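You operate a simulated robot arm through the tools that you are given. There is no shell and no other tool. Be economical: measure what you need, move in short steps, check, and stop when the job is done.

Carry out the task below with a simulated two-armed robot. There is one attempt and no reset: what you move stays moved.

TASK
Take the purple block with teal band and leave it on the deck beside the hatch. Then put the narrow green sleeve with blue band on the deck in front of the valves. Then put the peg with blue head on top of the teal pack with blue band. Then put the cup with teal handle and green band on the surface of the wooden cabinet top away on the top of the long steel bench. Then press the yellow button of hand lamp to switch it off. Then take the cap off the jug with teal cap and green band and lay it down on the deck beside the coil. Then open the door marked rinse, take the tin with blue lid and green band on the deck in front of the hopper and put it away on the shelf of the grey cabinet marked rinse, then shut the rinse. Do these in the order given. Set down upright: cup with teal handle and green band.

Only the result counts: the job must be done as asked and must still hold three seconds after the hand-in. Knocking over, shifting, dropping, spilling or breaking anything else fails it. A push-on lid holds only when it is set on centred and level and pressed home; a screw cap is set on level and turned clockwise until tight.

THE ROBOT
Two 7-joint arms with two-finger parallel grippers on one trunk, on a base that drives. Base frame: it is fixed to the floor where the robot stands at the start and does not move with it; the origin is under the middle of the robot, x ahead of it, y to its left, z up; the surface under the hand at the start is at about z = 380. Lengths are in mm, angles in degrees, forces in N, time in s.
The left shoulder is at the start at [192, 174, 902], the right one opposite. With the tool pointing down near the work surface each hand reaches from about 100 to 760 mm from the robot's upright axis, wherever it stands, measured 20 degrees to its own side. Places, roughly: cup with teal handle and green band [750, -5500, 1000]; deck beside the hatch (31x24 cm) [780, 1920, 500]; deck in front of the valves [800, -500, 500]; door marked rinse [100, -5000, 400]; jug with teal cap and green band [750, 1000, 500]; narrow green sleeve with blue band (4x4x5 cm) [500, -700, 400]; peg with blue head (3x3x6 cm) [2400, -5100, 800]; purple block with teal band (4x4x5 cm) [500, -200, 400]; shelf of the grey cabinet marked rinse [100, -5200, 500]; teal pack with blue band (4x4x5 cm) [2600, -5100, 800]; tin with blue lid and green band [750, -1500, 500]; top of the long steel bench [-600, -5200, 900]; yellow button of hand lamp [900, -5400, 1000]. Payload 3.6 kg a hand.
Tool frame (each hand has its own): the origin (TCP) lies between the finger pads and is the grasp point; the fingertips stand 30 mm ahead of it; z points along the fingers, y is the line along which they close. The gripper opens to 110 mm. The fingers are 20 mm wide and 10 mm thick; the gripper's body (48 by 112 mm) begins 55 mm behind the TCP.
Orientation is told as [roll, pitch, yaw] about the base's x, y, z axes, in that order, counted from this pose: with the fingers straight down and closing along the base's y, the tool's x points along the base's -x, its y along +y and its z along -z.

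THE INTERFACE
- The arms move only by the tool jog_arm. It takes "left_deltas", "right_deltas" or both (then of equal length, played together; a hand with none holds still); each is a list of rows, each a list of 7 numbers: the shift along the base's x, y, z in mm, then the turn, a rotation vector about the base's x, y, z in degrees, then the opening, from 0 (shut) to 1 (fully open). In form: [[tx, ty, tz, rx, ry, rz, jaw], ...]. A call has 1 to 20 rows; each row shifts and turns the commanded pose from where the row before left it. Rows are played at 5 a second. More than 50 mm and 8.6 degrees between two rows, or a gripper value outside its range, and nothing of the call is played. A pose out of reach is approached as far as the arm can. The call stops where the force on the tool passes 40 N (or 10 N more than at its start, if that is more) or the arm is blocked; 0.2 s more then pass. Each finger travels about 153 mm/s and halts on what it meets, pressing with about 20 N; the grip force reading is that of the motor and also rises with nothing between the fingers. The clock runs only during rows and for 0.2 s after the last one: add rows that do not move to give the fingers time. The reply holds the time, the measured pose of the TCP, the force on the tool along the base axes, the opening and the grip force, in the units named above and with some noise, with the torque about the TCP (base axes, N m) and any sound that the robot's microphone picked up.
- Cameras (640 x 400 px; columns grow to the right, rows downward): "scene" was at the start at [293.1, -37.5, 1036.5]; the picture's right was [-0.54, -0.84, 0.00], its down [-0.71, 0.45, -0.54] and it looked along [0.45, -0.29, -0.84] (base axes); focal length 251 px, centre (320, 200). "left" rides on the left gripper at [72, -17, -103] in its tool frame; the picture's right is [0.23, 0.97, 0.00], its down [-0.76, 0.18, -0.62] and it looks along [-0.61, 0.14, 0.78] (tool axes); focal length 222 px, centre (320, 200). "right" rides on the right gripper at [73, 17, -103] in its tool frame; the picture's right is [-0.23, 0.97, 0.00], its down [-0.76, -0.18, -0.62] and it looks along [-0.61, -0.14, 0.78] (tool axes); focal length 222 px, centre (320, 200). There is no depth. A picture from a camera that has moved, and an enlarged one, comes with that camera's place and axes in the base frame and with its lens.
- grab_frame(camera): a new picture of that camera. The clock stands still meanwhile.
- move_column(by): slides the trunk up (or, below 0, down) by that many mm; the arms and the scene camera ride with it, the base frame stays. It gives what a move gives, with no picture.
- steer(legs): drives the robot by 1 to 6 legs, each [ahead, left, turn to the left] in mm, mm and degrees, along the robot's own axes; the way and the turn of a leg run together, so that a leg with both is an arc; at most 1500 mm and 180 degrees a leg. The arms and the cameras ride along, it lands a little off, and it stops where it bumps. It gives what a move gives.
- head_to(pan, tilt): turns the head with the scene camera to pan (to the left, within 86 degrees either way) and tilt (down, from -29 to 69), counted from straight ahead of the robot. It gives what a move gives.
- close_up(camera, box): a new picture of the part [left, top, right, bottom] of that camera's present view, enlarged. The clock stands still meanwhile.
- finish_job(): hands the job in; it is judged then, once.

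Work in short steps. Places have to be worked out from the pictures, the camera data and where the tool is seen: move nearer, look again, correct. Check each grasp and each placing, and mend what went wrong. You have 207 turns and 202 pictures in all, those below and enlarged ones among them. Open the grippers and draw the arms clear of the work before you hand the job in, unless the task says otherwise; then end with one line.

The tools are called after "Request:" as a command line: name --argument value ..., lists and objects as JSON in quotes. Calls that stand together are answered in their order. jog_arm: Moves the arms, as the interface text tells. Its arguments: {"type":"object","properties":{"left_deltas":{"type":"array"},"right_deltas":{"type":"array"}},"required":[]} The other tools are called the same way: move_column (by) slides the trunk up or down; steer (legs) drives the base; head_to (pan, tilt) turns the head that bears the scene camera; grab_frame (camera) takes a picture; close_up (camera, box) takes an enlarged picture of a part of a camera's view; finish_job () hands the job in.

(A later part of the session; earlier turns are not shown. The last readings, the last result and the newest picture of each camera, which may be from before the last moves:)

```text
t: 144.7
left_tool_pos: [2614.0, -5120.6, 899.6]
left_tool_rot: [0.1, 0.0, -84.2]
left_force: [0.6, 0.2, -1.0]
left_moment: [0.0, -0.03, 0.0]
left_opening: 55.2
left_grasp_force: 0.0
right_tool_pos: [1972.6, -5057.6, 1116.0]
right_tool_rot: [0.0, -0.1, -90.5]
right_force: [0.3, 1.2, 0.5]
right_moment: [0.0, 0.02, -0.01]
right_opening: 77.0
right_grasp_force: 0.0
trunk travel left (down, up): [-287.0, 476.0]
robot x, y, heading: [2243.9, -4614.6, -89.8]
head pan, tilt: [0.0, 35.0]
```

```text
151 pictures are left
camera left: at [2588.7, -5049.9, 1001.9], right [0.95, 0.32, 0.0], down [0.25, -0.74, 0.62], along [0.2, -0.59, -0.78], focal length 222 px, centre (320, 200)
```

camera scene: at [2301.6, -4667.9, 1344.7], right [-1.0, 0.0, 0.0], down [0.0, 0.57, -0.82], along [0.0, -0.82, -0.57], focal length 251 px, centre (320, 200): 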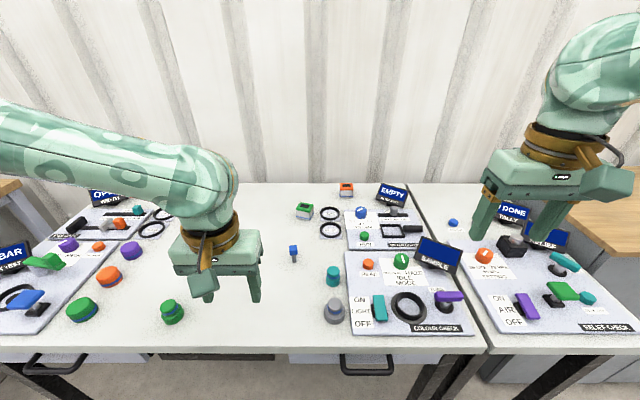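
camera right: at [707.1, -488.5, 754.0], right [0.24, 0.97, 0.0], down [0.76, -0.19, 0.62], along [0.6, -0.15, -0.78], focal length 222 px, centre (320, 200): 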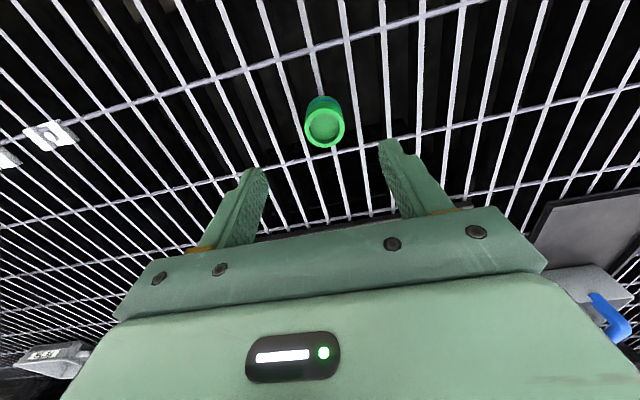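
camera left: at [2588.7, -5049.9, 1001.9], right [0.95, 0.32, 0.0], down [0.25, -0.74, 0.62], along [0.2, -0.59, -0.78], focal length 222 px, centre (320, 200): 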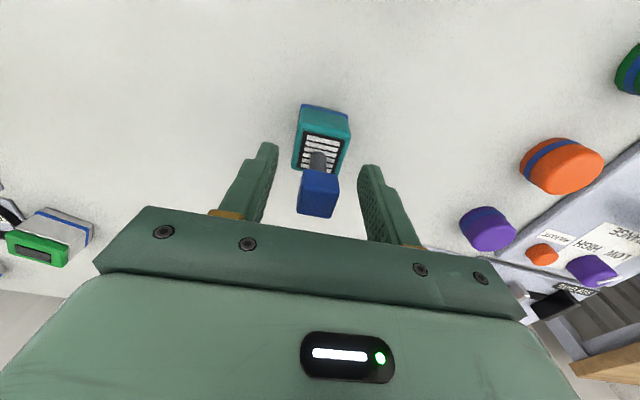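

Peg stands on the pack. Lift straight up, clear, and check.

Request:
jog_arm --left_deltas '[[0, 0, 15, 0, 0, 0, 0.6], [0, 0, 25, 0, 0, 0, 0.6], [0, 0, 40, 0, 0, 0, 0.6], [0, 0, 40, 0, 0, 0, 0.6], [-30, 30, 20, 0, 0, 0, 0.6], [-30, 30, 0, 0, 0, 0, 0.6], [-30, 30, 0, 0, 0, 0, 0.6]]'

Request:
close_up --camera "scene" --box '[60, 180, 260, 320]'

```text
t: 146.3
left_tool_pos: [2520.9, -5029.9, 1037.2]
left_tool_rot: [0.1, -0.1, -84.2]
left_force: [-0.6, -0.3, 0.2]
left_moment: [0.01, -0.01, -0.01]
left_opening: 66.1
left_grasp_force: 0.0
right_tool_pos: [1972.4, -5056.7, 1116.5]
right_tool_rot: [0.1, 0.0, -90.5]
right_force: [0.2, 1.0, -0.4]
right_moment: [-0.02, -0.01, -0.01]
right_opening: 76.8
right_grasp_force: 0.0
trunk travel left (down, up): [-287.0, 476.0]
robot x, y, heading: [2240.2, -4615.9, -89.9]
head pan, tilt: [0.0, 35.0]
```

```text
2.86 times, centred on (160, 250) of scene
camera zoom: at [2242.0, -4787.1, 1344.9], right [-1.0, 0.0, 0.0], down [0.0, 0.57, -0.82], along [0.0, -0.82, -0.57], focal length 717 px, centre (777, 57)
```

zoom: 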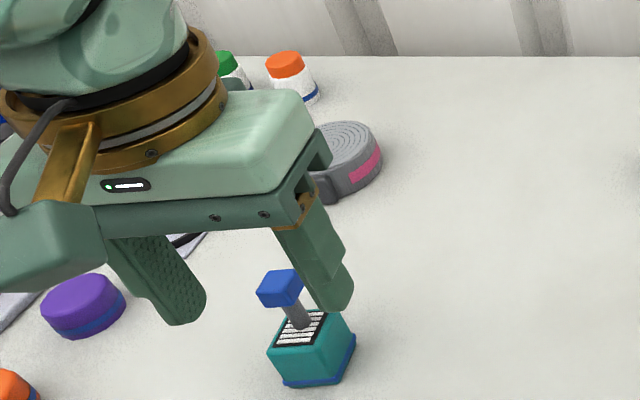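

Task 3 done. Back off and drive right (−x) to the wooden cabinet.

Request:
steer --legs '[[-420, 0, 0], [0, -1450, 0]]'

Request:
head_to --pan 0 --tilt 30

Request:
grab_frame --camera "scene"

```text
t: 155.7
left_tool_pos: [1056.7, -4609.1, 1036.7]
left_tool_rot: [0.1, 0.0, -85.1]
left_force: [0.5, 0.0, -0.4]
left_moment: [0.0, 0.0, -0.02]
left_opening: 66.2
left_grasp_force: 0.0
right_tool_pos: [508.4, -4625.7, 1116.2]
right_tool_rot: [0.1, 0.0, -91.6]
right_force: [0.1, 0.7, -1.0]
right_moment: [0.02, 0.0, 0.02]
right_opening: 77.1
right_grasp_force: 0.1
trunk travel left (down, up): [-287.0, 476.0]
robot x, y, heading: [789.8, -4188.9, -90.9]
head pan, tilt: [0.0, 35.0]
```

```text
t: 156.4
left_tool_pos: [1057.5, -4608.3, 1036.4]
left_tool_rot: [0.0, -0.1, -85.1]
left_force: [-0.2, 0.6, 0.4]
left_moment: [-0.03, -0.03, -0.02]
left_opening: 65.9
left_grasp_force: 0.0
right_tool_pos: [508.1, -4627.2, 1116.7]
right_tool_rot: [0.1, 0.0, -91.5]
right_force: [0.0, -0.3, 0.3]
right_moment: [0.0, 0.0, 0.02]
right_opening: 76.8
right_grasp_force: 0.1
trunk travel left (down, up): [-287.0, 476.0]
robot x, y, heading: [783.2, -4186.9, -90.8]
head pan, tilt: [0.0, 30.0]
```

```text
149 pictures are left
camera scene: at [782.3, -4363.7, 1352.6], right [-1.0, 0.01, 0.0], down [0.01, 0.5, -0.87], along [-0.01, -0.87, -0.5], focal length 251 px, centre (320, 200)
```

scene: 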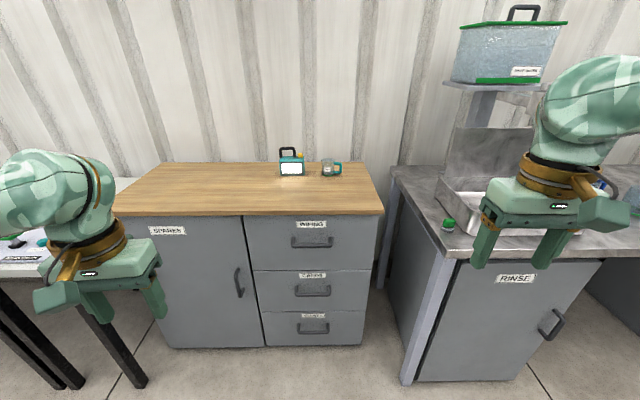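

Request:
close_up --camera "scene" --box '[260, 130, 360, 200]'

```text
5.71 times, centred on (310, 165) of scene
camera zoom: at [782.3, -4363.7, 1352.6], right [-1.0, 0.01, 0.0], down [0.01, 0.5, -0.87], along [-0.01, -0.87, -0.5], focal length 1435 px, centre (377, 400)
```

zoom: 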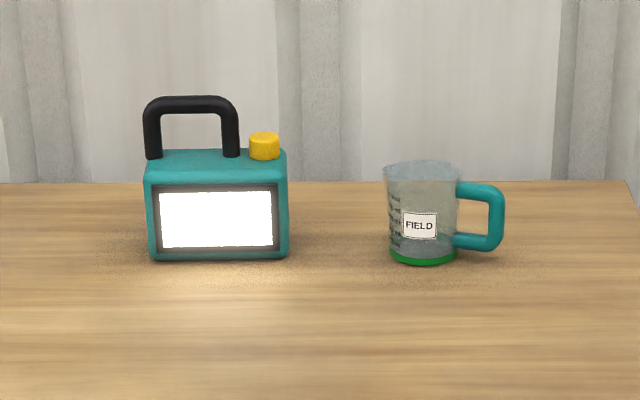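

Cup base ≈ [734,-5400,890]; handle points −x. For reach I lower the trunk 190 and raise both hands by about the same.

Request:
move_column --by -190

Request:
jog_arm --left_deltas '[[0, 0, 45, 0, 0, 0, 0.6], [0, 0, 45, 0, 0, -5, 0.6], [0, 0, 45, 0, 0, 0, 0.6], [0, 0, 45, 0, 0, 0, 0.6], [0, 0, 20, 0, 0, 0, 0.6]]' --right_deltas '[[0, 0, 45, 0, 0, 8.5, 0.9], [0, 0, 45, 0, 0, 8.5, 0.9], [0, 0, 20, 0, 0, 8.5, 0.9], [0, 0, 10, 0, 0, 8.5, 0.9], [0, 0, 0, 0, 0, 8, 0.9]]'

```text
t: 158.4
left_tool_pos: [1057.2, -4606.8, 847.1]
left_tool_rot: [0.1, -0.1, -85.2]
left_force: [-0.5, 0.6, 0.0]
left_moment: [-0.01, 0.0, 0.02]
left_opening: 66.0
left_grasp_force: 0.0
right_tool_pos: [507.4, -4625.3, 926.9]
right_tool_rot: [0.0, -0.2, -91.5]
right_force: [0.1, 0.2, 0.1]
right_moment: [0.02, -0.01, 0.01]
right_opening: 77.2
right_grasp_force: 0.1
trunk travel left (down, up): [-97.0, 666.0]
robot x, y, heading: [782.8, -4187.9, -91.0]
head pan, tilt: [0.0, 30.0]
```

```text
t: 159.7
left_tool_pos: [1047.5, -4633.9, 975.4]
left_tool_rot: [0.0, -0.1, -90.1]
left_force: [0.3, -0.2, 0.4]
left_moment: [0.01, 0.01, 0.01]
left_opening: 66.1
left_grasp_force: 0.0
left hand out of reach, approached as far as the arm can: row 3, 4, 5
right_tool_pos: [450.8, -4640.5, 988.7]
right_tool_rot: [-0.1, -0.4, -58.2]
right_force: [0.6, 0.0, -0.4]
right_moment: [-0.02, 0.01, 0.0]
right_opening: 98.8
right_grasp_force: 0.1
right hand out of reach, approached as far as the arm can: row 2, 3, 4
trunk travel left (down, up): [-97.0, 666.0]
robot x, y, heading: [786.1, -4191.5, -90.9]
head pan, tilt: [0.0, 30.0]
```

Hands top out near z≈985 with this trunk; I raise the trunk 60 and drive to x≈990, y≈-4720.

Request:
move_column --by 60

Request:
steer --legs '[[0, 205, 0.9], [520, 0, 0]]'

Request:
grab_frame --camera "right"

Request:
grab_frame --camera "scene"

```text
t: 160.7
left_tool_pos: [1047.0, -4637.0, 1035.8]
left_tool_rot: [0.0, 0.1, -90.0]
left_force: [0.3, -0.1, -0.6]
left_moment: [0.03, -0.02, -0.02]
left_opening: 66.0
left_grasp_force: 0.0
right_tool_pos: [451.1, -4640.2, 1048.5]
right_tool_rot: [-0.1, -0.3, -58.4]
right_force: [-1.2, 0.1, -0.2]
right_moment: [0.01, 0.03, 0.03]
right_opening: 99.0
right_grasp_force: 0.0
trunk travel left (down, up): [-157.0, 606.0]
robot x, y, heading: [777.9, -4188.3, -90.6]
head pan, tilt: [0.0, 30.0]
```

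```text
t: 164.9
left_tool_pos: [1263.2, -5157.1, 1036.0]
left_tool_rot: [0.0, 0.1, -88.9]
left_force: [0.0, -0.2, 0.0]
left_moment: [-0.03, -0.02, 0.0]
left_opening: 65.9
left_grasp_force: 0.0
right_tool_pos: [667.9, -5173.3, 1049.3]
right_tool_rot: [-0.1, -0.4, -57.1]
right_force: [-0.1, 0.3, -0.4]
right_moment: [-0.02, -0.02, -0.02]
right_opening: 98.9
right_grasp_force: 0.1
trunk travel left (down, up): [-157.0, 606.0]
robot x, y, heading: [991.3, -4717.3, -89.6]
head pan, tilt: [0.0, 30.0]
```

```text
147 pictures are left
camera right: at [643.2, -5102.2, 1151.6], right [0.94, 0.34, 0.0], down [0.26, -0.73, 0.63], along [0.21, -0.59, -0.78], focal length 222 px, centre (320, 200)
```

right: 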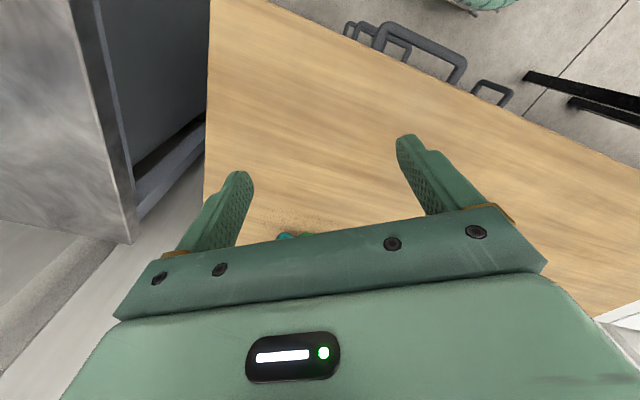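

```text
146 pictures are left
camera scene: at [993.6, -4957.4, 1217.2], right [-1.0, -0.01, 0.0], down [0.0, 0.5, -0.87], along [0.01, -0.87, -0.5], focal length 251 px, centre (320, 200)
```

scene: 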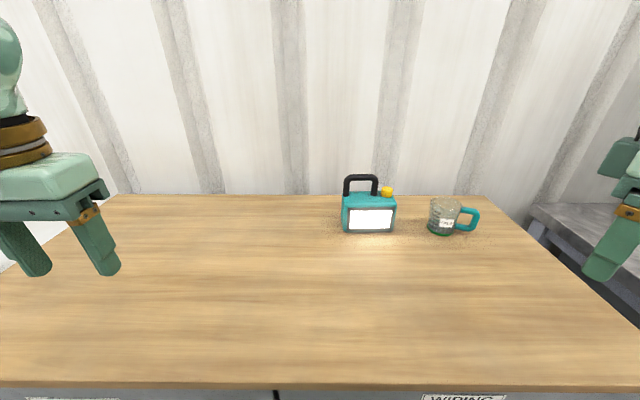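

Cup centre ≈ [745,-5400], top z≈955. I drive 45 ahead, turn the hand to yaw ≈ −40° (fingers diagonal, clear of the handle) and approach high.

Request:
steer --legs '[[45, 0, 0]]'

Request:
jog_arm --right_deltas '[[10, -25, 0, 0, 0, 6, 0.9], [10, -25, 0, 0, 0, 6, 0.9], [10, -25, 0, 0, 0, 5, 0.9], [10, -25, 0, 0, 0, 0, 0.9], [10, -25, 0, 0, 0, 0, 0.9], [0, 0, 0, 0, 0, 0, 0.9]]'

Request:
grab_frame --camera "right"

Request:
grab_frame --camera "scene"

```text
t: 165.8
left_tool_pos: [1264.0, -5204.2, 1035.6]
left_tool_rot: [0.0, 0.1, -89.0]
left_force: [0.4, -0.6, -0.7]
left_moment: [0.05, -0.01, 0.02]
left_opening: 65.9
left_grasp_force: 0.0
right_tool_pos: [668.6, -5220.9, 1048.8]
right_tool_rot: [0.0, -0.3, -57.1]
right_force: [0.5, -0.2, 1.2]
right_moment: [0.03, -0.02, 0.0]
right_opening: 99.1
right_grasp_force: 0.0
trunk travel left (down, up): [-157.0, 606.0]
robot x, y, heading: [994.1, -4760.5, -89.4]
head pan, tilt: [0.0, 30.0]
```

```text
t: 167.2
left_tool_pos: [1264.0, -5201.7, 1036.6]
left_tool_rot: [-0.1, 0.0, -88.9]
left_force: [-0.4, 0.0, 0.3]
left_moment: [0.01, -0.02, -0.02]
left_opening: 66.1
left_grasp_force: 0.0
right_tool_pos: [717.2, -5343.9, 1048.3]
right_tool_rot: [-0.1, -0.5, -40.1]
right_force: [0.2, 0.8, 0.1]
right_moment: [-0.01, 0.01, 0.02]
right_opening: 98.8
right_grasp_force: 0.0
trunk travel left (down, up): [-157.0, 606.0]
robot x, y, heading: [991.1, -4760.9, -89.6]
head pan, tilt: [0.0, 30.0]
```

```text
145 pictures are left
camera right: at [672.0, -5283.4, 1150.3], right [0.8, 0.6, 0.0], down [0.46, -0.62, 0.63], along [0.38, -0.5, -0.78], focal length 222 px, centre (320, 200)
```

right: 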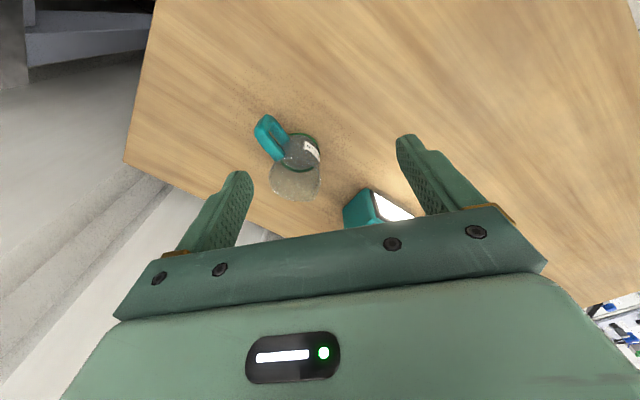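

```text
144 pictures are left
camera scene: at [993.8, -5002.3, 1217.5], right [-1.0, -0.01, 0.0], down [0.0, 0.5, -0.87], along [0.01, -0.87, -0.5], focal length 251 px, centre (320, 200)
```

scene: 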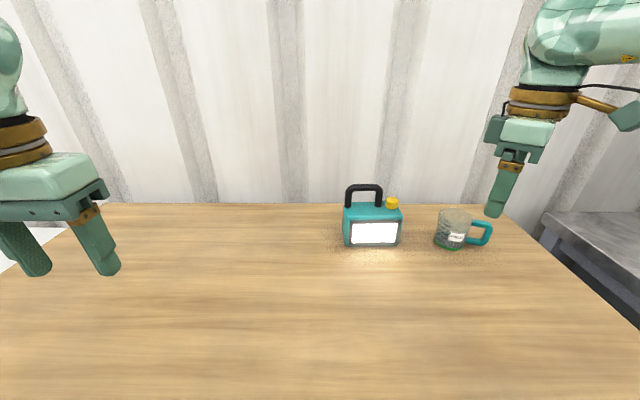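

Cup centre ≈ [732,-5403]; handle at ~168°, clear of fingers (50°/230°). Move over it and descend partway.

Request:
jog_arm --right_deltas '[[8, -30, 0, 0, 0, 0, 0.9], [7, -29, 0, 0, 0, 0, 0.9], [0, 0, -25, 0, 0, 0, 0.9], [0, 0, -25, 0, 0, 0, 0.9], [0, 0, 0, 0, 0, 0, 0.9]]'

Request:
grab_frame --camera "right"

```text
t: 168.4
left_tool_pos: [1264.2, -5201.9, 1037.3]
left_tool_rot: [-0.1, 0.0, -88.9]
left_force: [0.8, 0.0, 0.2]
left_moment: [-0.01, 0.0, -0.02]
left_opening: 65.9
left_grasp_force: 0.1
right_tool_pos: [730.6, -5394.6, 999.4]
right_tool_rot: [-0.1, -0.3, -40.2]
right_force: [1.1, 0.6, 0.3]
right_moment: [-0.02, 0.0, -0.02]
right_opening: 99.1
right_grasp_force: 0.1
right hand out of reach, approached as far as the arm can: row 2
trunk travel left (down, up): [-157.0, 606.0]
robot x, y, heading: [994.1, -4762.0, -89.6]
head pan, tilt: [0.0, 30.0]
```

```text
143 pictures are left
camera right: at [685.4, -5333.4, 1101.3], right [0.8, 0.6, 0.0], down [0.46, -0.62, 0.63], along [0.38, -0.51, -0.78], focal length 222 px, centre (320, 200)
```

right: 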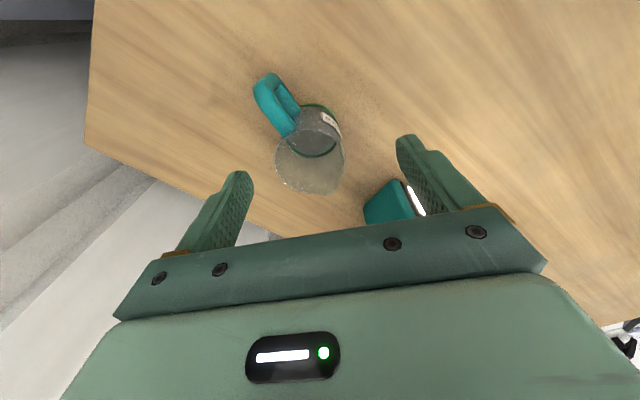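

Correct y by −10 and descend to z≈930.

Request:
jog_arm --right_deltas '[[0, 0, -20, 0, 0, 0, 0.9], [0, -10, -10, 0, 0, 0, 0.9], [0, 0, -20, 0, 0, 0, 0.9], [0, 0, -18, 0, 0, 0, 0.9], [0, 0, 0, 0, 0, 0, 0.9]]'

Request:
grab_frame --camera "right"

```text
t: 169.6
left_tool_pos: [1262.6, -5202.3, 1036.2]
left_tool_rot: [0.0, 0.0, -88.9]
left_force: [0.2, -0.5, -0.2]
left_moment: [0.02, 0.02, -0.02]
left_opening: 66.0
left_grasp_force: 0.0
right_tool_pos: [732.6, -5401.5, 931.1]
right_tool_rot: [-0.1, -0.5, -40.1]
right_force: [0.5, 0.6, -0.4]
right_moment: [0.01, 0.01, -0.02]
right_opening: 98.9
right_grasp_force: 0.1
trunk travel left (down, up): [-157.0, 606.0]
robot x, y, heading: [993.0, -4761.1, -89.8]
head pan, tilt: [0.0, 30.0]
```

```text
142 pictures are left
camera right: at [687.2, -5341.5, 1034.2], right [0.8, 0.6, 0.0], down [0.46, -0.62, 0.63], along [0.38, -0.5, -0.78], focal length 222 px, centre (320, 200)
```

right: 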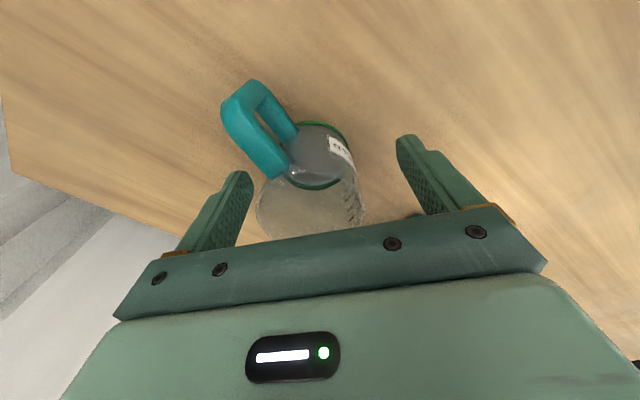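

Cup is centred between fingers with the handle clear. Close.

Request:
jog_arm --right_deltas '[[0, 0, 0, 0, 0, 0, 0.65], [0, 0, 0, 0, 0, 0, 0.5], [0, 0, 0, 0, 0, 0, 0.4], [0, 0, 0, 0, 0, 0, 0.4], [0, 0, 0, 0, 0, 0, 0.4]]'

Request:
grab_frame --camera "right"

```text
t: 170.8
left_tool_pos: [1264.0, -5203.5, 1036.7]
left_tool_rot: [0.1, 0.1, -88.9]
left_force: [0.1, -0.1, -0.3]
left_moment: [-0.01, 0.02, -0.02]
left_opening: 65.9
left_grasp_force: 0.1
right_tool_pos: [731.2, -5403.1, 932.3]
right_tool_rot: [-0.1, -0.4, -40.2]
right_force: [-0.1, 0.1, -0.2]
right_moment: [0.02, -0.01, -0.01]
right_opening: 51.6
right_grasp_force: 20.2
trunk travel left (down, up): [-157.0, 606.0]
robot x, y, heading: [990.0, -4763.3, -89.8]
head pan, tilt: [0.0, 30.0]
```

```text
141 pictures are left
camera right: at [687.1, -5341.6, 1034.2], right [0.8, 0.6, 0.0], down [0.46, -0.62, 0.63], along [0.38, -0.5, -0.78], focal length 222 px, centre (320, 200)
```

right: 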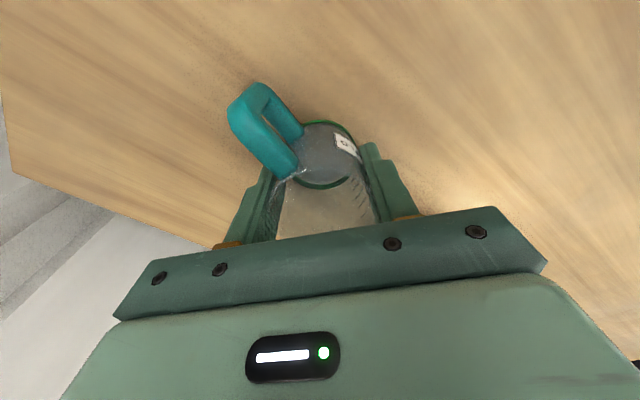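

Gripped (51.6 mm). Lift and draw back toward the robot.

Request:
jog_arm --right_deltas '[[0, 0, 10, 0, 0, 0, 0.4], [0, 0, 20, 0, 0, 0, 0.4], [0, 0, 30, 0, 0, 0, 0.4], [0, 20, 20, 0, 0, 0, 0.4], [0, 30, 20, 0, 0, 0, 0.4], [-10, 40, 10, 0, 0, 0, 0.4], [-15, 40, 0, 0, 0, 0, 0.4], [-15, 40, 0, 0, 0, 0, 0.4], [-15, 0, 0, 0, 0, 0, 0.4]]'

Request:
grab_frame --camera "scene"

```text
t: 172.8
left_tool_pos: [1263.6, -5204.5, 1036.7]
left_tool_rot: [0.0, 0.1, -88.9]
left_force: [0.7, -0.3, -0.1]
left_moment: [0.01, -0.03, -0.01]
left_opening: 66.0
left_grasp_force: 0.1
right_tool_pos: [675.2, -5232.8, 1041.1]
right_tool_rot: [0.0, -0.4, -40.1]
right_force: [-0.3, 0.5, -0.1]
right_moment: [0.0, -0.01, -0.01]
right_opening: 51.7
right_grasp_force: 20.0
trunk travel left (down, up): [-157.0, 606.0]
robot x, y, heading: [992.2, -4762.0, -89.7]
head pan, tilt: [0.0, 30.0]
```

```text
140 pictures are left
camera scene: at [993.7, -5003.3, 1217.2], right [-1.0, -0.01, 0.0], down [0.0, 0.5, -0.87], along [0.01, -0.87, -0.5], focal length 251 px, centre (320, 200)
```

scene: 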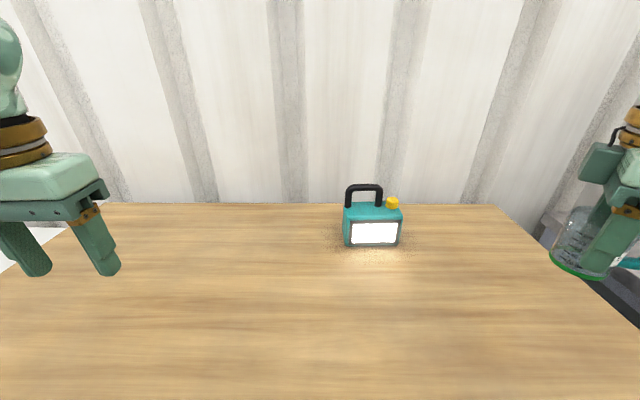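

Cup is held upright. Back away, then drive right to the steel bench.

Request:
steer --legs '[[-560, 0, 0], [0, -1275, 0]]'

Request:
head_to --pan -15 --tilt 35

Request:
grab_frame --camera "scene"

```text
t: 182.0
left_tool_pos: [-26.2, -4652.5, 1036.8]
left_tool_rot: [0.0, 0.0, -89.9]
left_force: [-0.5, -0.7, 0.0]
left_moment: [0.01, -0.02, -0.01]
left_opening: 66.0
left_grasp_force: 0.0
right_tool_pos: [-614.2, -4671.2, 1040.5]
right_tool_rot: [-0.2, -0.4, -41.1]
right_force: [-0.2, 0.4, 0.2]
right_moment: [-0.01, 0.0, 0.02]
right_opening: 51.7
right_grasp_force: 20.1
trunk travel left (down, up): [-157.0, 606.0]
robot x, y, heading: [-291.8, -4207.9, -90.7]
head pan, tilt: [0.0, 30.0]
```

```text
t: 182.8
left_tool_pos: [-26.5, -4652.9, 1036.4]
left_tool_rot: [0.0, 0.0, -89.9]
left_force: [0.5, -0.2, -0.2]
left_moment: [-0.01, -0.02, -0.01]
left_opening: 66.2
left_grasp_force: 0.1
right_tool_pos: [-614.5, -4671.3, 1040.9]
right_tool_rot: [-0.1, -0.4, -41.0]
right_force: [-0.2, -0.2, -1.2]
right_moment: [0.05, 0.01, 0.03]
right_opening: 51.5
right_grasp_force: 19.9
trunk travel left (down, up): [-157.0, 606.0]
robot x, y, heading: [-291.0, -4208.3, -90.6]
head pan, tilt: [-15.0, 35.0]
```

```text
139 pictures are left
camera scene: at [-315.3, -4441.8, 1209.6], right [-0.96, 0.27, 0.0], down [0.15, 0.55, -0.82], along [-0.22, -0.79, -0.57], focal length 251 px, centre (320, 200)
```

scene: 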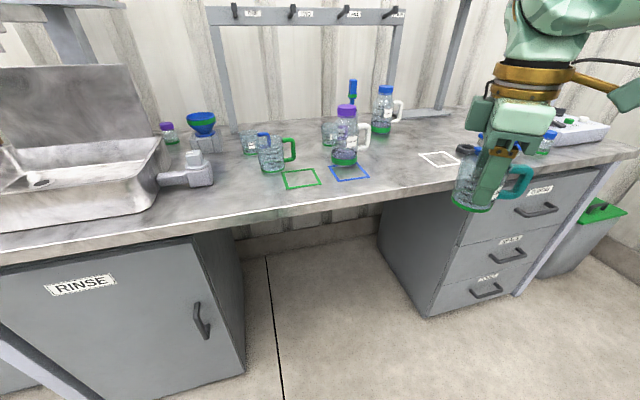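

Clear bench spot ≈ [-690,-4990] between the marked squares, bench z≈880. I pull the left hand back (clear of the sink dispenser), then drive ahead 300.

Request:
jog_arm --left_deltas '[[0, 30, 0, 0, 0, 0, 0.6], [0, 30, 0, 0, 0, 0, 0.6], [0, 30, 0, 0, 0, 0, 0.6], [0, 30, 0, 0, 0, 0, 0.6], [0, 30, 0, 0, 0, 0, 0.6]]'

Request:
steer --legs '[[280, -50, 0.7]]'

Request:
grab_frame --camera "scene"

Request:
grab_frame --camera "right"

```text
t: 184.0
left_tool_pos: [-39.8, -4531.9, 994.6]
left_tool_rot: [0.0, -0.1, -89.9]
left_force: [0.1, 0.0, 0.6]
left_moment: [0.0, 0.0, -0.02]
left_opening: 66.0
left_grasp_force: 0.0
left hand out of reach, approached as far as the arm can: row 2, 3, 4, 5
right_tool_pos: [-615.8, -4671.7, 1041.8]
right_tool_rot: [-0.2, -0.5, -41.1]
right_force: [0.2, 0.2, -0.5]
right_moment: [0.01, 0.01, -0.02]
right_opening: 51.8
right_grasp_force: 20.2
trunk travel left (down, up): [-157.0, 606.0]
robot x, y, heading: [-289.2, -4207.1, -90.6]
head pan, tilt: [-15.0, 35.0]
```

```text
t: 186.0
left_tool_pos: [-86.4, -4809.6, 993.9]
left_tool_rot: [0.0, -0.1, -89.2]
left_force: [0.4, -1.4, 0.0]
left_moment: [-0.01, 0.0, -0.02]
left_opening: 66.0
left_grasp_force: 0.2
right_tool_pos: [-659.1, -4956.7, 1041.4]
right_tool_rot: [0.0, -0.4, -40.4]
right_force: [-0.2, -0.2, -1.3]
right_moment: [0.02, -0.02, -0.03]
right_opening: 51.7
right_grasp_force: 20.3
trunk travel left (down, up): [-157.0, 606.0]
robot x, y, heading: [-340.3, -4485.6, -89.5]
head pan, tilt: [-15.0, 35.0]
```

```text
138 pictures are left
camera scene: at [-363.3, -4722.3, 1209.4], right [-0.97, 0.26, 0.0], down [0.15, 0.56, -0.82], along [-0.21, -0.79, -0.57], focal length 251 px, centre (320, 200)
```

scene: 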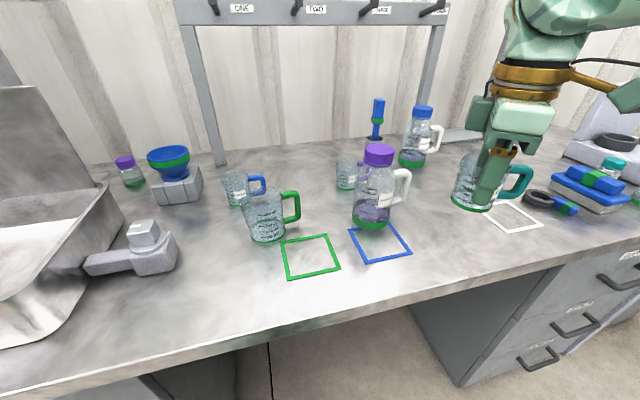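

```text
137 pictures are left
camera right: at [-704.1, -4894.7, 1143.5], right [0.8, 0.59, 0.0], down [0.46, -0.63, 0.63], along [0.37, -0.51, -0.78], focal length 222 px, centre (320, 200)
```

right: 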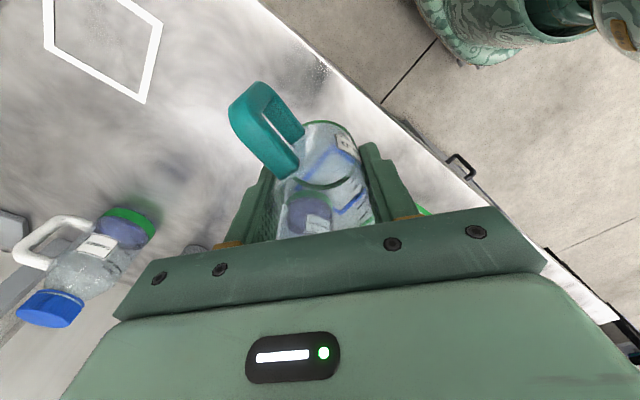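

Spot [-714,-5003] is clear between the blue and white squares. Move there and descend to ~z 935.

Request:
jog_arm --right_deltas '[[-28, -23, 0, 0, 0, 0, 0.4], [-27, -23, 0, 0, 0, 0, 0.4], [0, 0, -35, 0, 0, 0, 0.4], [0, 0, -35, 0, 0, 0, 0.4], [0, 0, -30, 0, 0, 0, 0.4], [0, 0, 0, 0, 0, 0, 0.4]]'

Request:
close_up --camera "scene" --box '[360, 100, 600, 260]'

```text
t: 187.4
left_tool_pos: [-85.2, -4808.4, 994.2]
left_tool_rot: [0.0, -0.2, -89.2]
left_force: [-0.3, 0.0, 0.6]
left_moment: [-0.03, -0.01, -0.03]
left_opening: 65.7
left_grasp_force: 0.2
right_tool_pos: [-714.3, -5000.6, 941.5]
right_tool_rot: [-0.1, -0.5, -40.4]
right_force: [-0.2, -0.2, -1.1]
right_moment: [0.02, 0.02, 0.01]
right_opening: 51.6
right_grasp_force: 20.0
trunk travel left (down, up): [-157.0, 606.0]
robot x, y, heading: [-340.4, -4487.2, -89.7]
head pan, tilt: [-15.0, 35.0]
```

```text
2.50 times, centred on (480, 180) of scene
camera zoom: at [-363.0, -4721.3, 1209.7], right [-0.97, 0.26, 0.0], down [0.15, 0.55, -0.82], along [-0.21, -0.79, -0.57], focal length 628 px, centre (-80, 250)
```

zoom: 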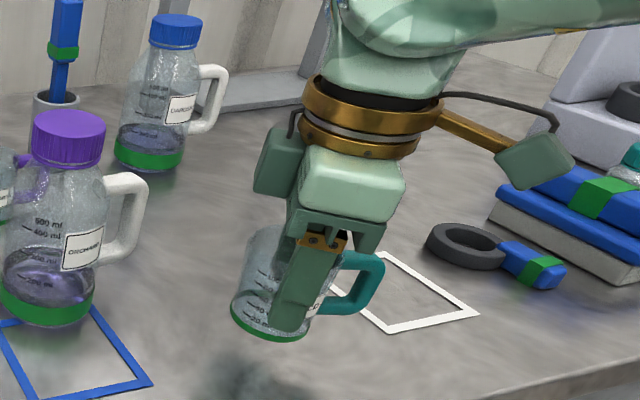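

Close to the surface; descend in small rows until touch.

Request:
jog_arm --right_deltas '[[0, 0, -6, 0, 0, 0, 0.4], [0, 0, -4, 0, 0, 0, 0.4], [0, 0, -3, 0, 0, 0, 0.4], [0, 0, -3, 0, 0, 0, 0.4], [0, 0, 0, 0, 0, 0, 0.4]]'

```text
t: 188.6
left_tool_pos: [-85.8, -4808.1, 993.8]
left_tool_rot: [0.0, -0.1, -89.2]
left_force: [-0.4, -0.1, -0.5]
left_moment: [0.0, -0.02, -0.01]
left_opening: 66.3
left_grasp_force: 0.0
right_tool_pos: [-714.5, -5001.1, 925.1]
right_tool_rot: [-0.1, -0.4, -40.5]
right_force: [0.6, 0.1, -0.4]
right_moment: [-0.01, 0.0, 0.0]
right_opening: 51.4
right_grasp_force: 19.7
trunk travel left (down, up): [-157.0, 606.0]
robot x, y, heading: [-342.7, -4485.8, -89.7]
head pan, tilt: [-15.0, 35.0]
```

Request:
jog_arm --right_deltas '[[0, 0, -2, 0, 0, 0, 0.4], [0, 0, -2, 0, 0, 0, 0.4], [0, 0, -2, 0, 0, 0, 0.4], [0, 0, 0, 0, 0, 0, 0.4]]'

```text
t: 189.6
left_tool_pos: [-85.2, -4807.9, 994.8]
left_tool_rot: [0.0, -0.1, -89.1]
left_force: [0.4, 0.7, -0.6]
left_moment: [0.0, -0.02, -0.01]
left_opening: 66.0
left_grasp_force: 0.0
right_tool_pos: [-716.0, -5001.3, 919.5]
right_tool_rot: [-0.1, -0.5, -40.4]
right_force: [0.1, -1.0, -0.7]
right_moment: [0.03, -0.01, -0.02]
right_opening: 51.5
right_grasp_force: 20.3
trunk travel left (down, up): [-157.0, 606.0]
robot x, y, heading: [-339.1, -4484.8, -89.9]
head pan, tilt: [-15.0, 35.0]
```

Still no touch; keep descending 2 mm at a time.

Request:
jog_arm --right_deltas '[[0, 0, -2, 0, 0, 0, 0.4], [0, 0, -2, 0, 0, 0, 0.4], [0, 0, -2, 0, 0, 0, 0.4], [0, 0, -1, 0, 0, 0, 0.4], [0, 0, 0, 0, 0, 0, 0.4]]'

Request:
close_up --camera "scene" --box '[400, 130, 560, 250]'

```text
t: 190.8
left_tool_pos: [-85.6, -4808.5, 993.8]
left_tool_rot: [0.0, -0.2, -89.3]
left_force: [0.8, 0.4, 0.1]
left_moment: [0.02, 0.0, -0.02]
left_opening: 66.0
left_grasp_force: 0.1
right_tool_pos: [-714.9, -5000.5, 911.8]
right_tool_rot: [-0.1, -0.3, -40.3]
right_force: [-0.3, -0.1, -0.7]
right_moment: [-0.01, 0.0, -0.04]
right_opening: 51.6
right_grasp_force: 19.8
trunk travel left (down, up): [-157.0, 606.0]
robot x, y, heading: [-342.6, -4483.5, -89.5]
head pan, tilt: [-15.0, 35.0]
```

```text
3.33 times, centred on (480, 190) of scene
camera zoom: at [-363.1, -4721.5, 1209.6], right [-0.97, 0.26, 0.0], down [0.15, 0.56, -0.82], along [-0.21, -0.79, -0.57], focal length 837 px, centre (-213, 233)
```

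zoom: 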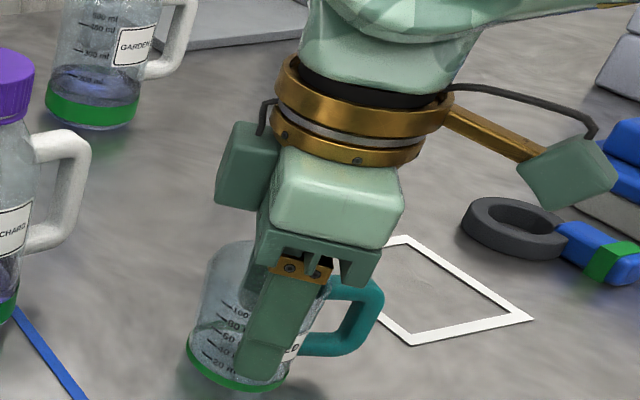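

Not yet touching; continue down.

Request:
jog_arm --right_deltas '[[0, 0, -3, 0, 0, 0, 0.4], [0, 0, -2, 0, 0, 0, 0.4], [0, 0, -2, 0, 0, 0, 0.4], [0, 0, -2, 0, 0, 0, 0.4], [0, 0, -2, 0, 0, 0, 0.4], [0, 0, 0, 0, 0, 0, 0.4]]'

```text
t: 191.9
left_tool_pos: [-85.3, -4807.2, 995.0]
left_tool_rot: [-0.1, -0.3, -89.3]
left_force: [0.1, 0.2, 0.2]
left_moment: [-0.01, 0.0, 0.0]
left_opening: 65.8
left_grasp_force: 0.1
right_tool_pos: [-713.3, -5000.6, 907.6]
right_tool_rot: [-0.7, -0.8, -40.4]
right_force: [-0.9, 4.2, 19.8]
right_moment: [0.54, -0.11, 0.08]
right_opening: 51.6
right_grasp_force: 19.9
trunk travel left (down, up): [-157.0, 606.0]
robot x, y, heading: [-342.3, -4485.3, -89.8]
head pan, tilt: [-15.0, 35.0]
stopped in row 5 (right hand): the force on the tool passed its limit at 43 N (the readings are from after the stop); the commanded pose is now the measured one
```

Contact reached. Ease 1 mm and open.

Request:
jog_arm --right_deltas '[[0, 0, 1, 0.5, 0.4, 0, 0.4], [0, 0, 0, 0, 0, 0, 0.52], [0, 0, 0, 0, 0, 0, 0.6], [0, 0, 0, 0, 0, 0, 0.75], [0, 0, 0, 0, 0, 0, 0.9], [0, 0, 0, 0, 0, 0, 0.9]]'

Request:
grab_frame --camera "right"

```text
t: 193.3
left_tool_pos: [-85.0, -4809.3, 994.6]
left_tool_rot: [0.0, -0.1, -89.3]
left_force: [0.1, 0.4, 0.0]
left_moment: [0.0, 0.05, 0.01]
left_opening: 66.0
left_grasp_force: 0.0
right_tool_pos: [-714.5, -5002.1, 906.1]
right_tool_rot: [-0.4, 0.0, -40.5]
right_force: [-0.4, -0.5, -0.3]
right_moment: [0.0, -0.03, 0.01]
right_opening: 99.0
right_grasp_force: 0.1
trunk travel left (down, up): [-157.0, 606.0]
robot x, y, heading: [-338.6, -4481.3, -89.7]
head pan, tilt: [-15.0, 35.0]
```

```text
134 pictures are left
camera right: at [-758.2, -4941.2, 1009.0], right [0.8, 0.59, -0.01], down [0.47, -0.63, 0.62], along [0.37, -0.51, -0.78], focal length 222 px, centre (320, 200)
```

right: 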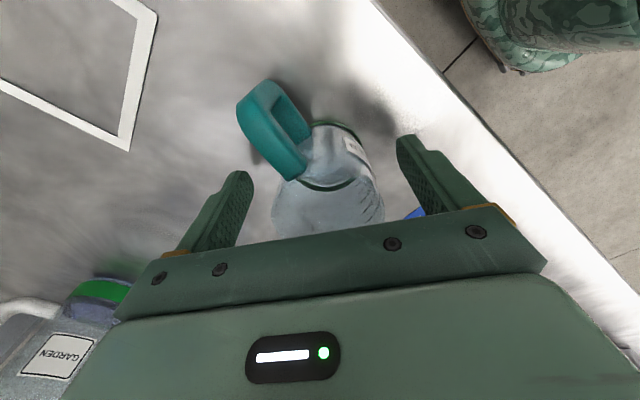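

Cup stands free. Raise the hand straight up and verify.

Request:
jog_arm --right_deltas '[[0, 0, 20, 0, 0, 0, 0.9], [0, 0, 40, 0, 0, 0, 0.9], [0, 0, 45, 0, 0, 0, 0.9], [0, 20, 20, 0, 0, 0, 0.9], [0, 40, 0, 0, 0, 0, 0.9]]'

Request:
close_up --camera "scene" --box '[360, 100, 600, 260]'

```text
t: 194.6
left_tool_pos: [-85.7, -4807.9, 994.6]
left_tool_rot: [0.0, -0.2, -89.2]
left_force: [0.1, -0.3, 0.0]
left_moment: [-0.01, 0.01, -0.03]
left_opening: 66.0
left_grasp_force: 0.1
right_tool_pos: [-713.9, -4940.5, 1030.5]
right_tool_rot: [-0.6, 0.0, -40.5]
right_force: [-0.3, 0.2, 0.2]
right_moment: [0.0, 0.02, 0.01]
right_opening: 99.0
right_grasp_force: 0.0
trunk travel left (down, up): [-157.0, 606.0]
robot x, y, heading: [-345.7, -4480.0, -89.6]
head pan, tilt: [-15.0, 35.0]
```

```text
2.50 times, centred on (480, 180) of scene
camera zoom: at [-363.4, -4720.4, 1209.9], right [-0.97, 0.26, 0.0], down [0.15, 0.55, -0.82], along [-0.21, -0.79, -0.57], focal length 628 px, centre (-80, 250)
```

zoom: 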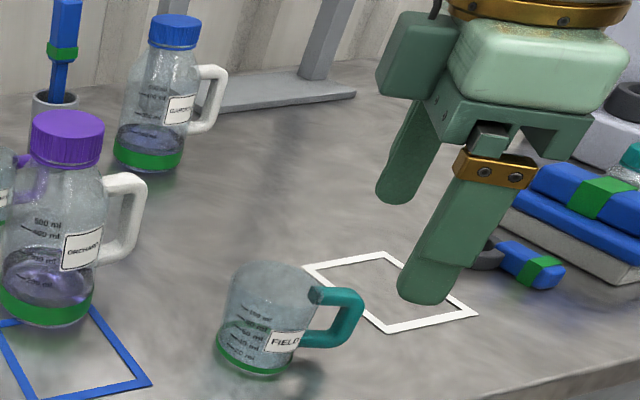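

Cup placed upright. Next the lamp: close the right fingers, back off and return to the cabinet with the right hand near the lamp.

Request:
steer --legs '[[-350, 0, -0.3], [0, 1440, 0], [620, 0, 0]]'

Request:
jog_arm --right_deltas '[[0, 0, 0, 0, 0, -8, 0.5], [0, 0, 0, 0, 0, -8, 0.2], [0, 0, 0, 0, 0, -8, 0], [0, 0, 0, 0, 0, -8, 0], [0, 0, 0, 0, 0, -8, 0], [0, 0, 0, 0, 0, -8, 0]]'

Request:
head_to --pan -15 --tilt 30

Request:
grab_frame --camera "scene"

Request:
grab_frame --camera "right"

```text
t: 206.7
left_tool_pos: [1377.7, -5052.0, 993.7]
left_tool_rot: [-0.1, 0.0, -87.3]
left_force: [-0.1, 0.1, -0.8]
left_moment: [0.03, -0.02, -0.02]
left_opening: 65.8
left_grasp_force: 0.1
right_tool_pos: [754.3, -5206.7, 1029.3]
right_tool_rot: [-0.4, 0.0, -38.4]
right_force: [-0.9, 0.2, -0.6]
right_moment: [0.03, -0.01, -0.02]
right_opening: 99.3
right_grasp_force: 0.1
trunk travel left (down, up): [-157.0, 606.0]
robot x, y, heading: [1108.0, -4738.1, -87.8]
head pan, tilt: [-15.0, 35.0]
```

```text
t: 208.1
left_tool_pos: [1379.1, -5052.3, 993.7]
left_tool_rot: [-0.1, -0.1, -87.2]
left_force: [-1.1, 0.3, -0.2]
left_moment: [-0.01, 0.0, -0.04]
left_opening: 66.1
left_grasp_force: 0.0
right_tool_pos: [753.1, -5207.4, 1029.5]
right_tool_rot: [-0.5, 0.0, -86.7]
right_force: [-0.1, -0.1, -0.4]
right_moment: [0.02, -0.01, 0.01]
right_opening: 0.2
right_grasp_force: 20.4
trunk travel left (down, up): [-157.0, 606.0]
robot x, y, heading: [1109.9, -4738.1, -87.9]
head pan, tilt: [-15.0, 35.0]
```

```text
t: 208.7
left_tool_pos: [1378.5, -5051.6, 994.7]
left_tool_rot: [0.0, -0.1, -87.3]
left_force: [0.1, 1.5, 0.7]
left_moment: [0.02, 0.01, -0.01]
left_opening: 66.0
left_grasp_force: 0.1
right_tool_pos: [752.4, -5206.6, 1029.3]
right_tool_rot: [-0.3, 0.0, -86.5]
right_force: [-0.4, -0.8, -0.1]
right_moment: [0.01, -0.01, 0.0]
right_opening: 0.0
right_grasp_force: 20.1
trunk travel left (down, up): [-157.0, 606.0]
robot x, y, heading: [1114.8, -4735.3, -87.8]
head pan, tilt: [-15.0, 30.0]
```

```text
132 pictures are left
camera scene: at [1096.5, -4976.5, 1217.4], right [-0.97, 0.22, 0.0], down [0.11, 0.49, -0.87], along [-0.19, -0.84, -0.5], focal length 251 px, centre (320, 200)
```

scene: 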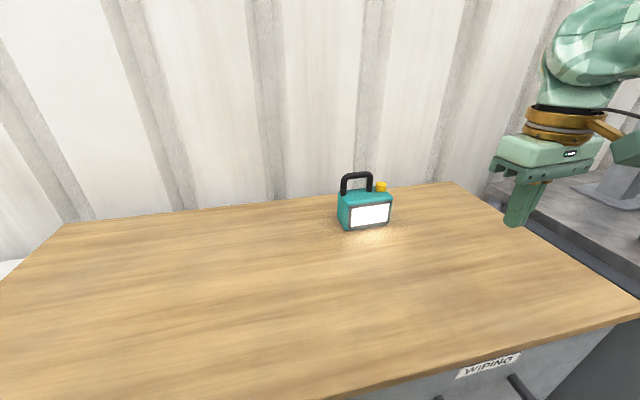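

```text
131 pictures are left
camera right: at [767.3, -5133.0, 1133.0], right [0.99, -0.17, -0.01], down [-0.12, -0.77, 0.62], along [-0.11, -0.62, -0.78], focal length 222 px, centre (320, 200)
```

right: 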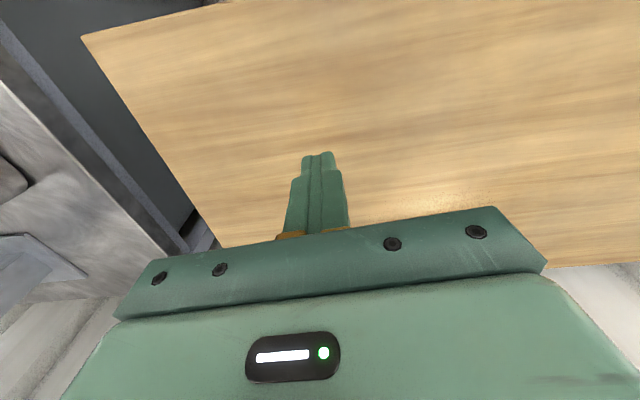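

Button triangulates to ≈ [859,-5421,971]. I drive 45 ahead (correct heading) and reach with closed fingers, staying high.

Request:
steer --legs '[[50, 0, -2]]'

Request:
jog_arm --right_deltas '[[20, -25, 10, 0, 0, 0, 0], [20, -25, 10, 0, 0, 0, 0], [20, -25, 10, 0, 0, 0, 0], [20, -25, 0, 0, 0, 0, 0], [20, -25, 0, 0, 0, 0, 0], [0, 0, 0, 0, 0, 0, 0]]'

Request:
grab_frame --camera "right"

Request:
grab_frame --camera "scene"

```text
t: 209.7
left_tool_pos: [1366.7, -5111.7, 993.9]
left_tool_rot: [0.1, 0.0, -89.2]
left_force: [0.5, 0.1, -0.9]
left_moment: [0.05, 0.02, -0.02]
left_opening: 66.1
left_grasp_force: 0.1
right_tool_pos: [739.8, -5245.0, 1030.4]
right_tool_rot: [-0.4, 0.1, -88.4]
right_force: [-0.9, -0.3, 0.1]
right_moment: [0.02, -0.03, 0.01]
right_opening: 0.0
right_grasp_force: 19.6
trunk travel left (down, up): [-157.0, 606.0]
robot x, y, heading: [1106.0, -4783.9, -89.6]
head pan, tilt: [-15.0, 30.0]
```

```text
t: 211.1
left_tool_pos: [1367.8, -5110.1, 994.7]
left_tool_rot: [0.0, -0.2, -89.2]
left_force: [0.2, 0.0, -0.6]
left_moment: [-0.03, 0.02, -0.03]
left_opening: 66.1
left_grasp_force: 0.1
right_tool_pos: [840.0, -5371.5, 1058.8]
right_tool_rot: [-0.4, 0.0, -88.4]
right_force: [-0.3, -0.4, -0.1]
right_moment: [-0.03, 0.04, 0.04]
right_opening: 0.0
right_grasp_force: 19.8
trunk travel left (down, up): [-157.0, 606.0]
robot x, y, heading: [1108.6, -4786.1, -89.5]
head pan, tilt: [-15.0, 30.0]
```

```text
130 pictures are left
camera right: at [856.3, -5296.9, 1162.8], right [0.98, -0.2, -0.01], down [-0.15, -0.77, 0.62], along [-0.13, -0.61, -0.78], focal length 222 px, centre (320, 200)
```

right: 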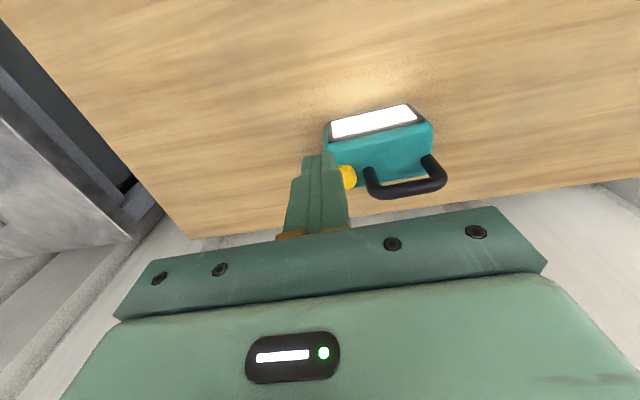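

```text
129 pictures are left
camera scene: at [1089.2, -5025.6, 1217.5], right [-0.97, 0.26, 0.0], down [0.13, 0.48, -0.87], along [-0.22, -0.84, -0.5], focal length 251 px, centre (320, 200)
```

scene: 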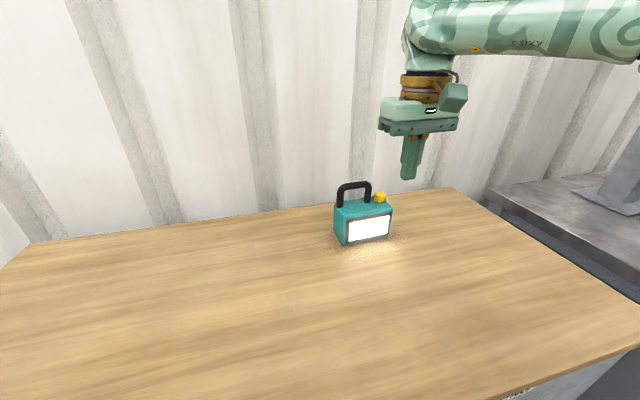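

Button ≈ [857,-5419]. Move above it then look.

Request:
jog_arm --right_deltas '[[9, -24, -10, 0, 0, 0, 0], [8, -24, -10, 0, 0, 0, 0], [0, 0, 0, 0, 0, 0, 0]]'

Request:
close_up --camera "scene" --box '[310, 130, 470, 250]'

Request:
close_up --camera "right" --box '[240, 100, 440, 240]'

```text
t: 211.8
left_tool_pos: [1368.2, -5110.2, 995.3]
left_tool_rot: [0.1, -0.1, -89.2]
left_force: [-0.4, -0.2, -0.3]
left_moment: [0.01, -0.03, -0.02]
left_opening: 65.9
left_grasp_force: 0.1
right_tool_pos: [851.0, -5417.7, 1040.4]
right_tool_rot: [-0.7, -0.3, -88.6]
right_force: [0.1, 0.9, -0.1]
right_moment: [-0.02, 0.02, -0.01]
right_opening: 0.1
right_grasp_force: 19.5
right hand out of reach, approached as far as the arm can: row 2
trunk travel left (down, up): [-157.0, 606.0]
robot x, y, heading: [1107.9, -4787.0, -89.6]
head pan, tilt: [-15.0, 30.0]
```

```text
3.33 times, centred on (390, 190) of scene
camera zoom: at [1089.6, -5025.1, 1217.7], right [-0.97, 0.26, 0.0], down [0.13, 0.48, -0.87], along [-0.22, -0.84, -0.5], focal length 837 px, centre (87, 233)
```

zoom: 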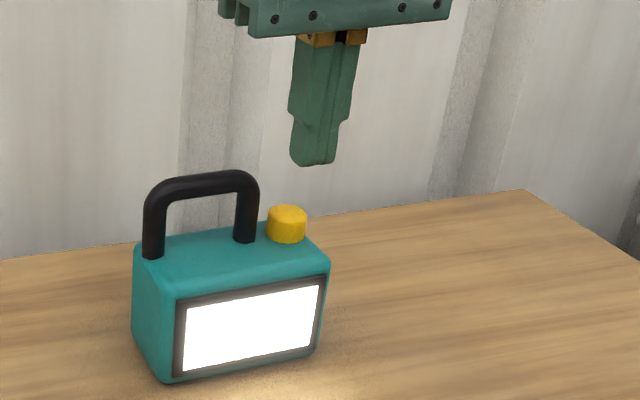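

```text
2.86 times, centred on (340, 170) of right
camera zoom: at [866.9, -5344.3, 1142.5], right [0.98, -0.2, -0.01], down [-0.15, -0.76, 0.63], along [-0.13, -0.61, -0.78], focal length 635 px, centre (263, 286)
```

zoom: 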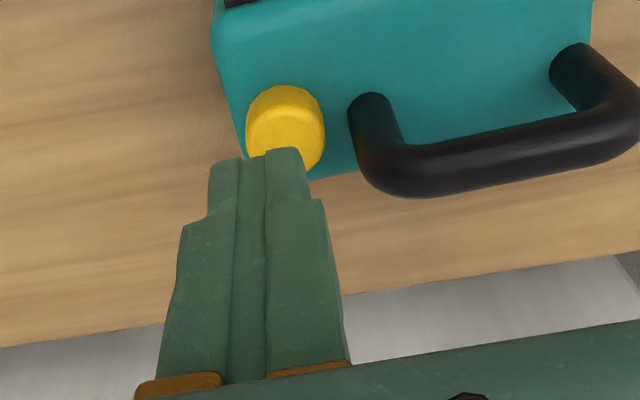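

Offset needed: +6, −4. Correct and descend toward the button (touch expected near TCP z≈1008).

Request:
jog_arm --right_deltas '[[3, -2, -8, 0, 0, 0, 0], [3, -2, -7, 0, 0, 0, 0], [0, 0, -5, 0, 0, 0, 0], [0, 0, 0, 0, 0, 0, 0]]'

Request:
close_up --camera "scene" --box '[310, 130, 470, 250]'

Request:
close_up --camera "right" --box '[240, 100, 440, 240]'

```text
t: 212.8
left_tool_pos: [1366.4, -5111.9, 994.3]
left_tool_rot: [-0.1, -0.1, -89.2]
left_force: [-0.7, 0.1, 0.3]
left_moment: [0.0, 0.0, 0.0]
left_opening: 66.1
left_grasp_force: 0.1
right_tool_pos: [852.6, -5423.3, 1018.7]
right_tool_rot: [-0.4, 0.0, -88.4]
right_force: [0.7, 0.0, -0.1]
right_moment: [-0.02, 0.01, 0.0]
right_opening: 0.0
right_grasp_force: 20.0
right hand out of reach, approached as far as the arm can: row 2
trunk travel left (down, up): [-157.0, 606.0]
robot x, y, heading: [1107.4, -4791.9, -89.8]
head pan, tilt: [-15.0, 30.0]
```

```text
3.33 times, centred on (390, 190) of scene
camera zoom: at [1089.4, -5026.3, 1217.3], right [-0.97, 0.26, 0.0], down [0.13, 0.48, -0.87], along [-0.22, -0.84, -0.5], focal length 837 px, centre (87, 233)
```

zoom: 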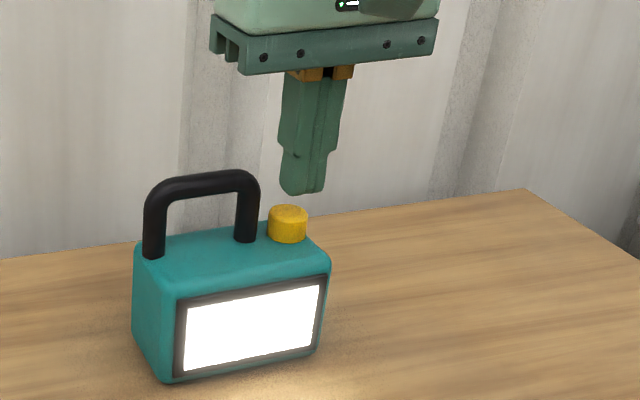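

```text
2.86 times, centred on (340, 170) of right
camera zoom: at [868.2, -5349.9, 1121.6], right [0.98, -0.2, -0.01], down [-0.15, -0.77, 0.62], along [-0.13, -0.61, -0.78], focal length 635 px, centre (263, 286)
```

zoom: 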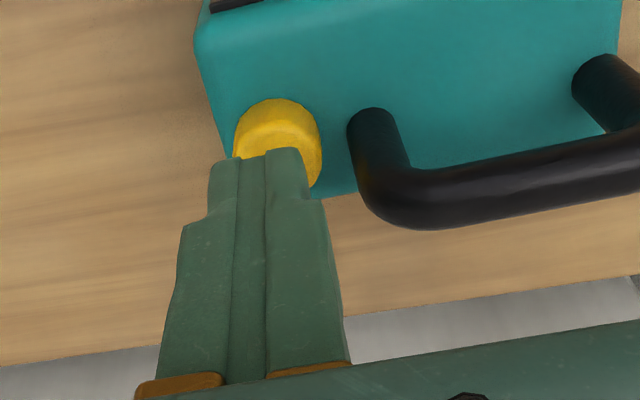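

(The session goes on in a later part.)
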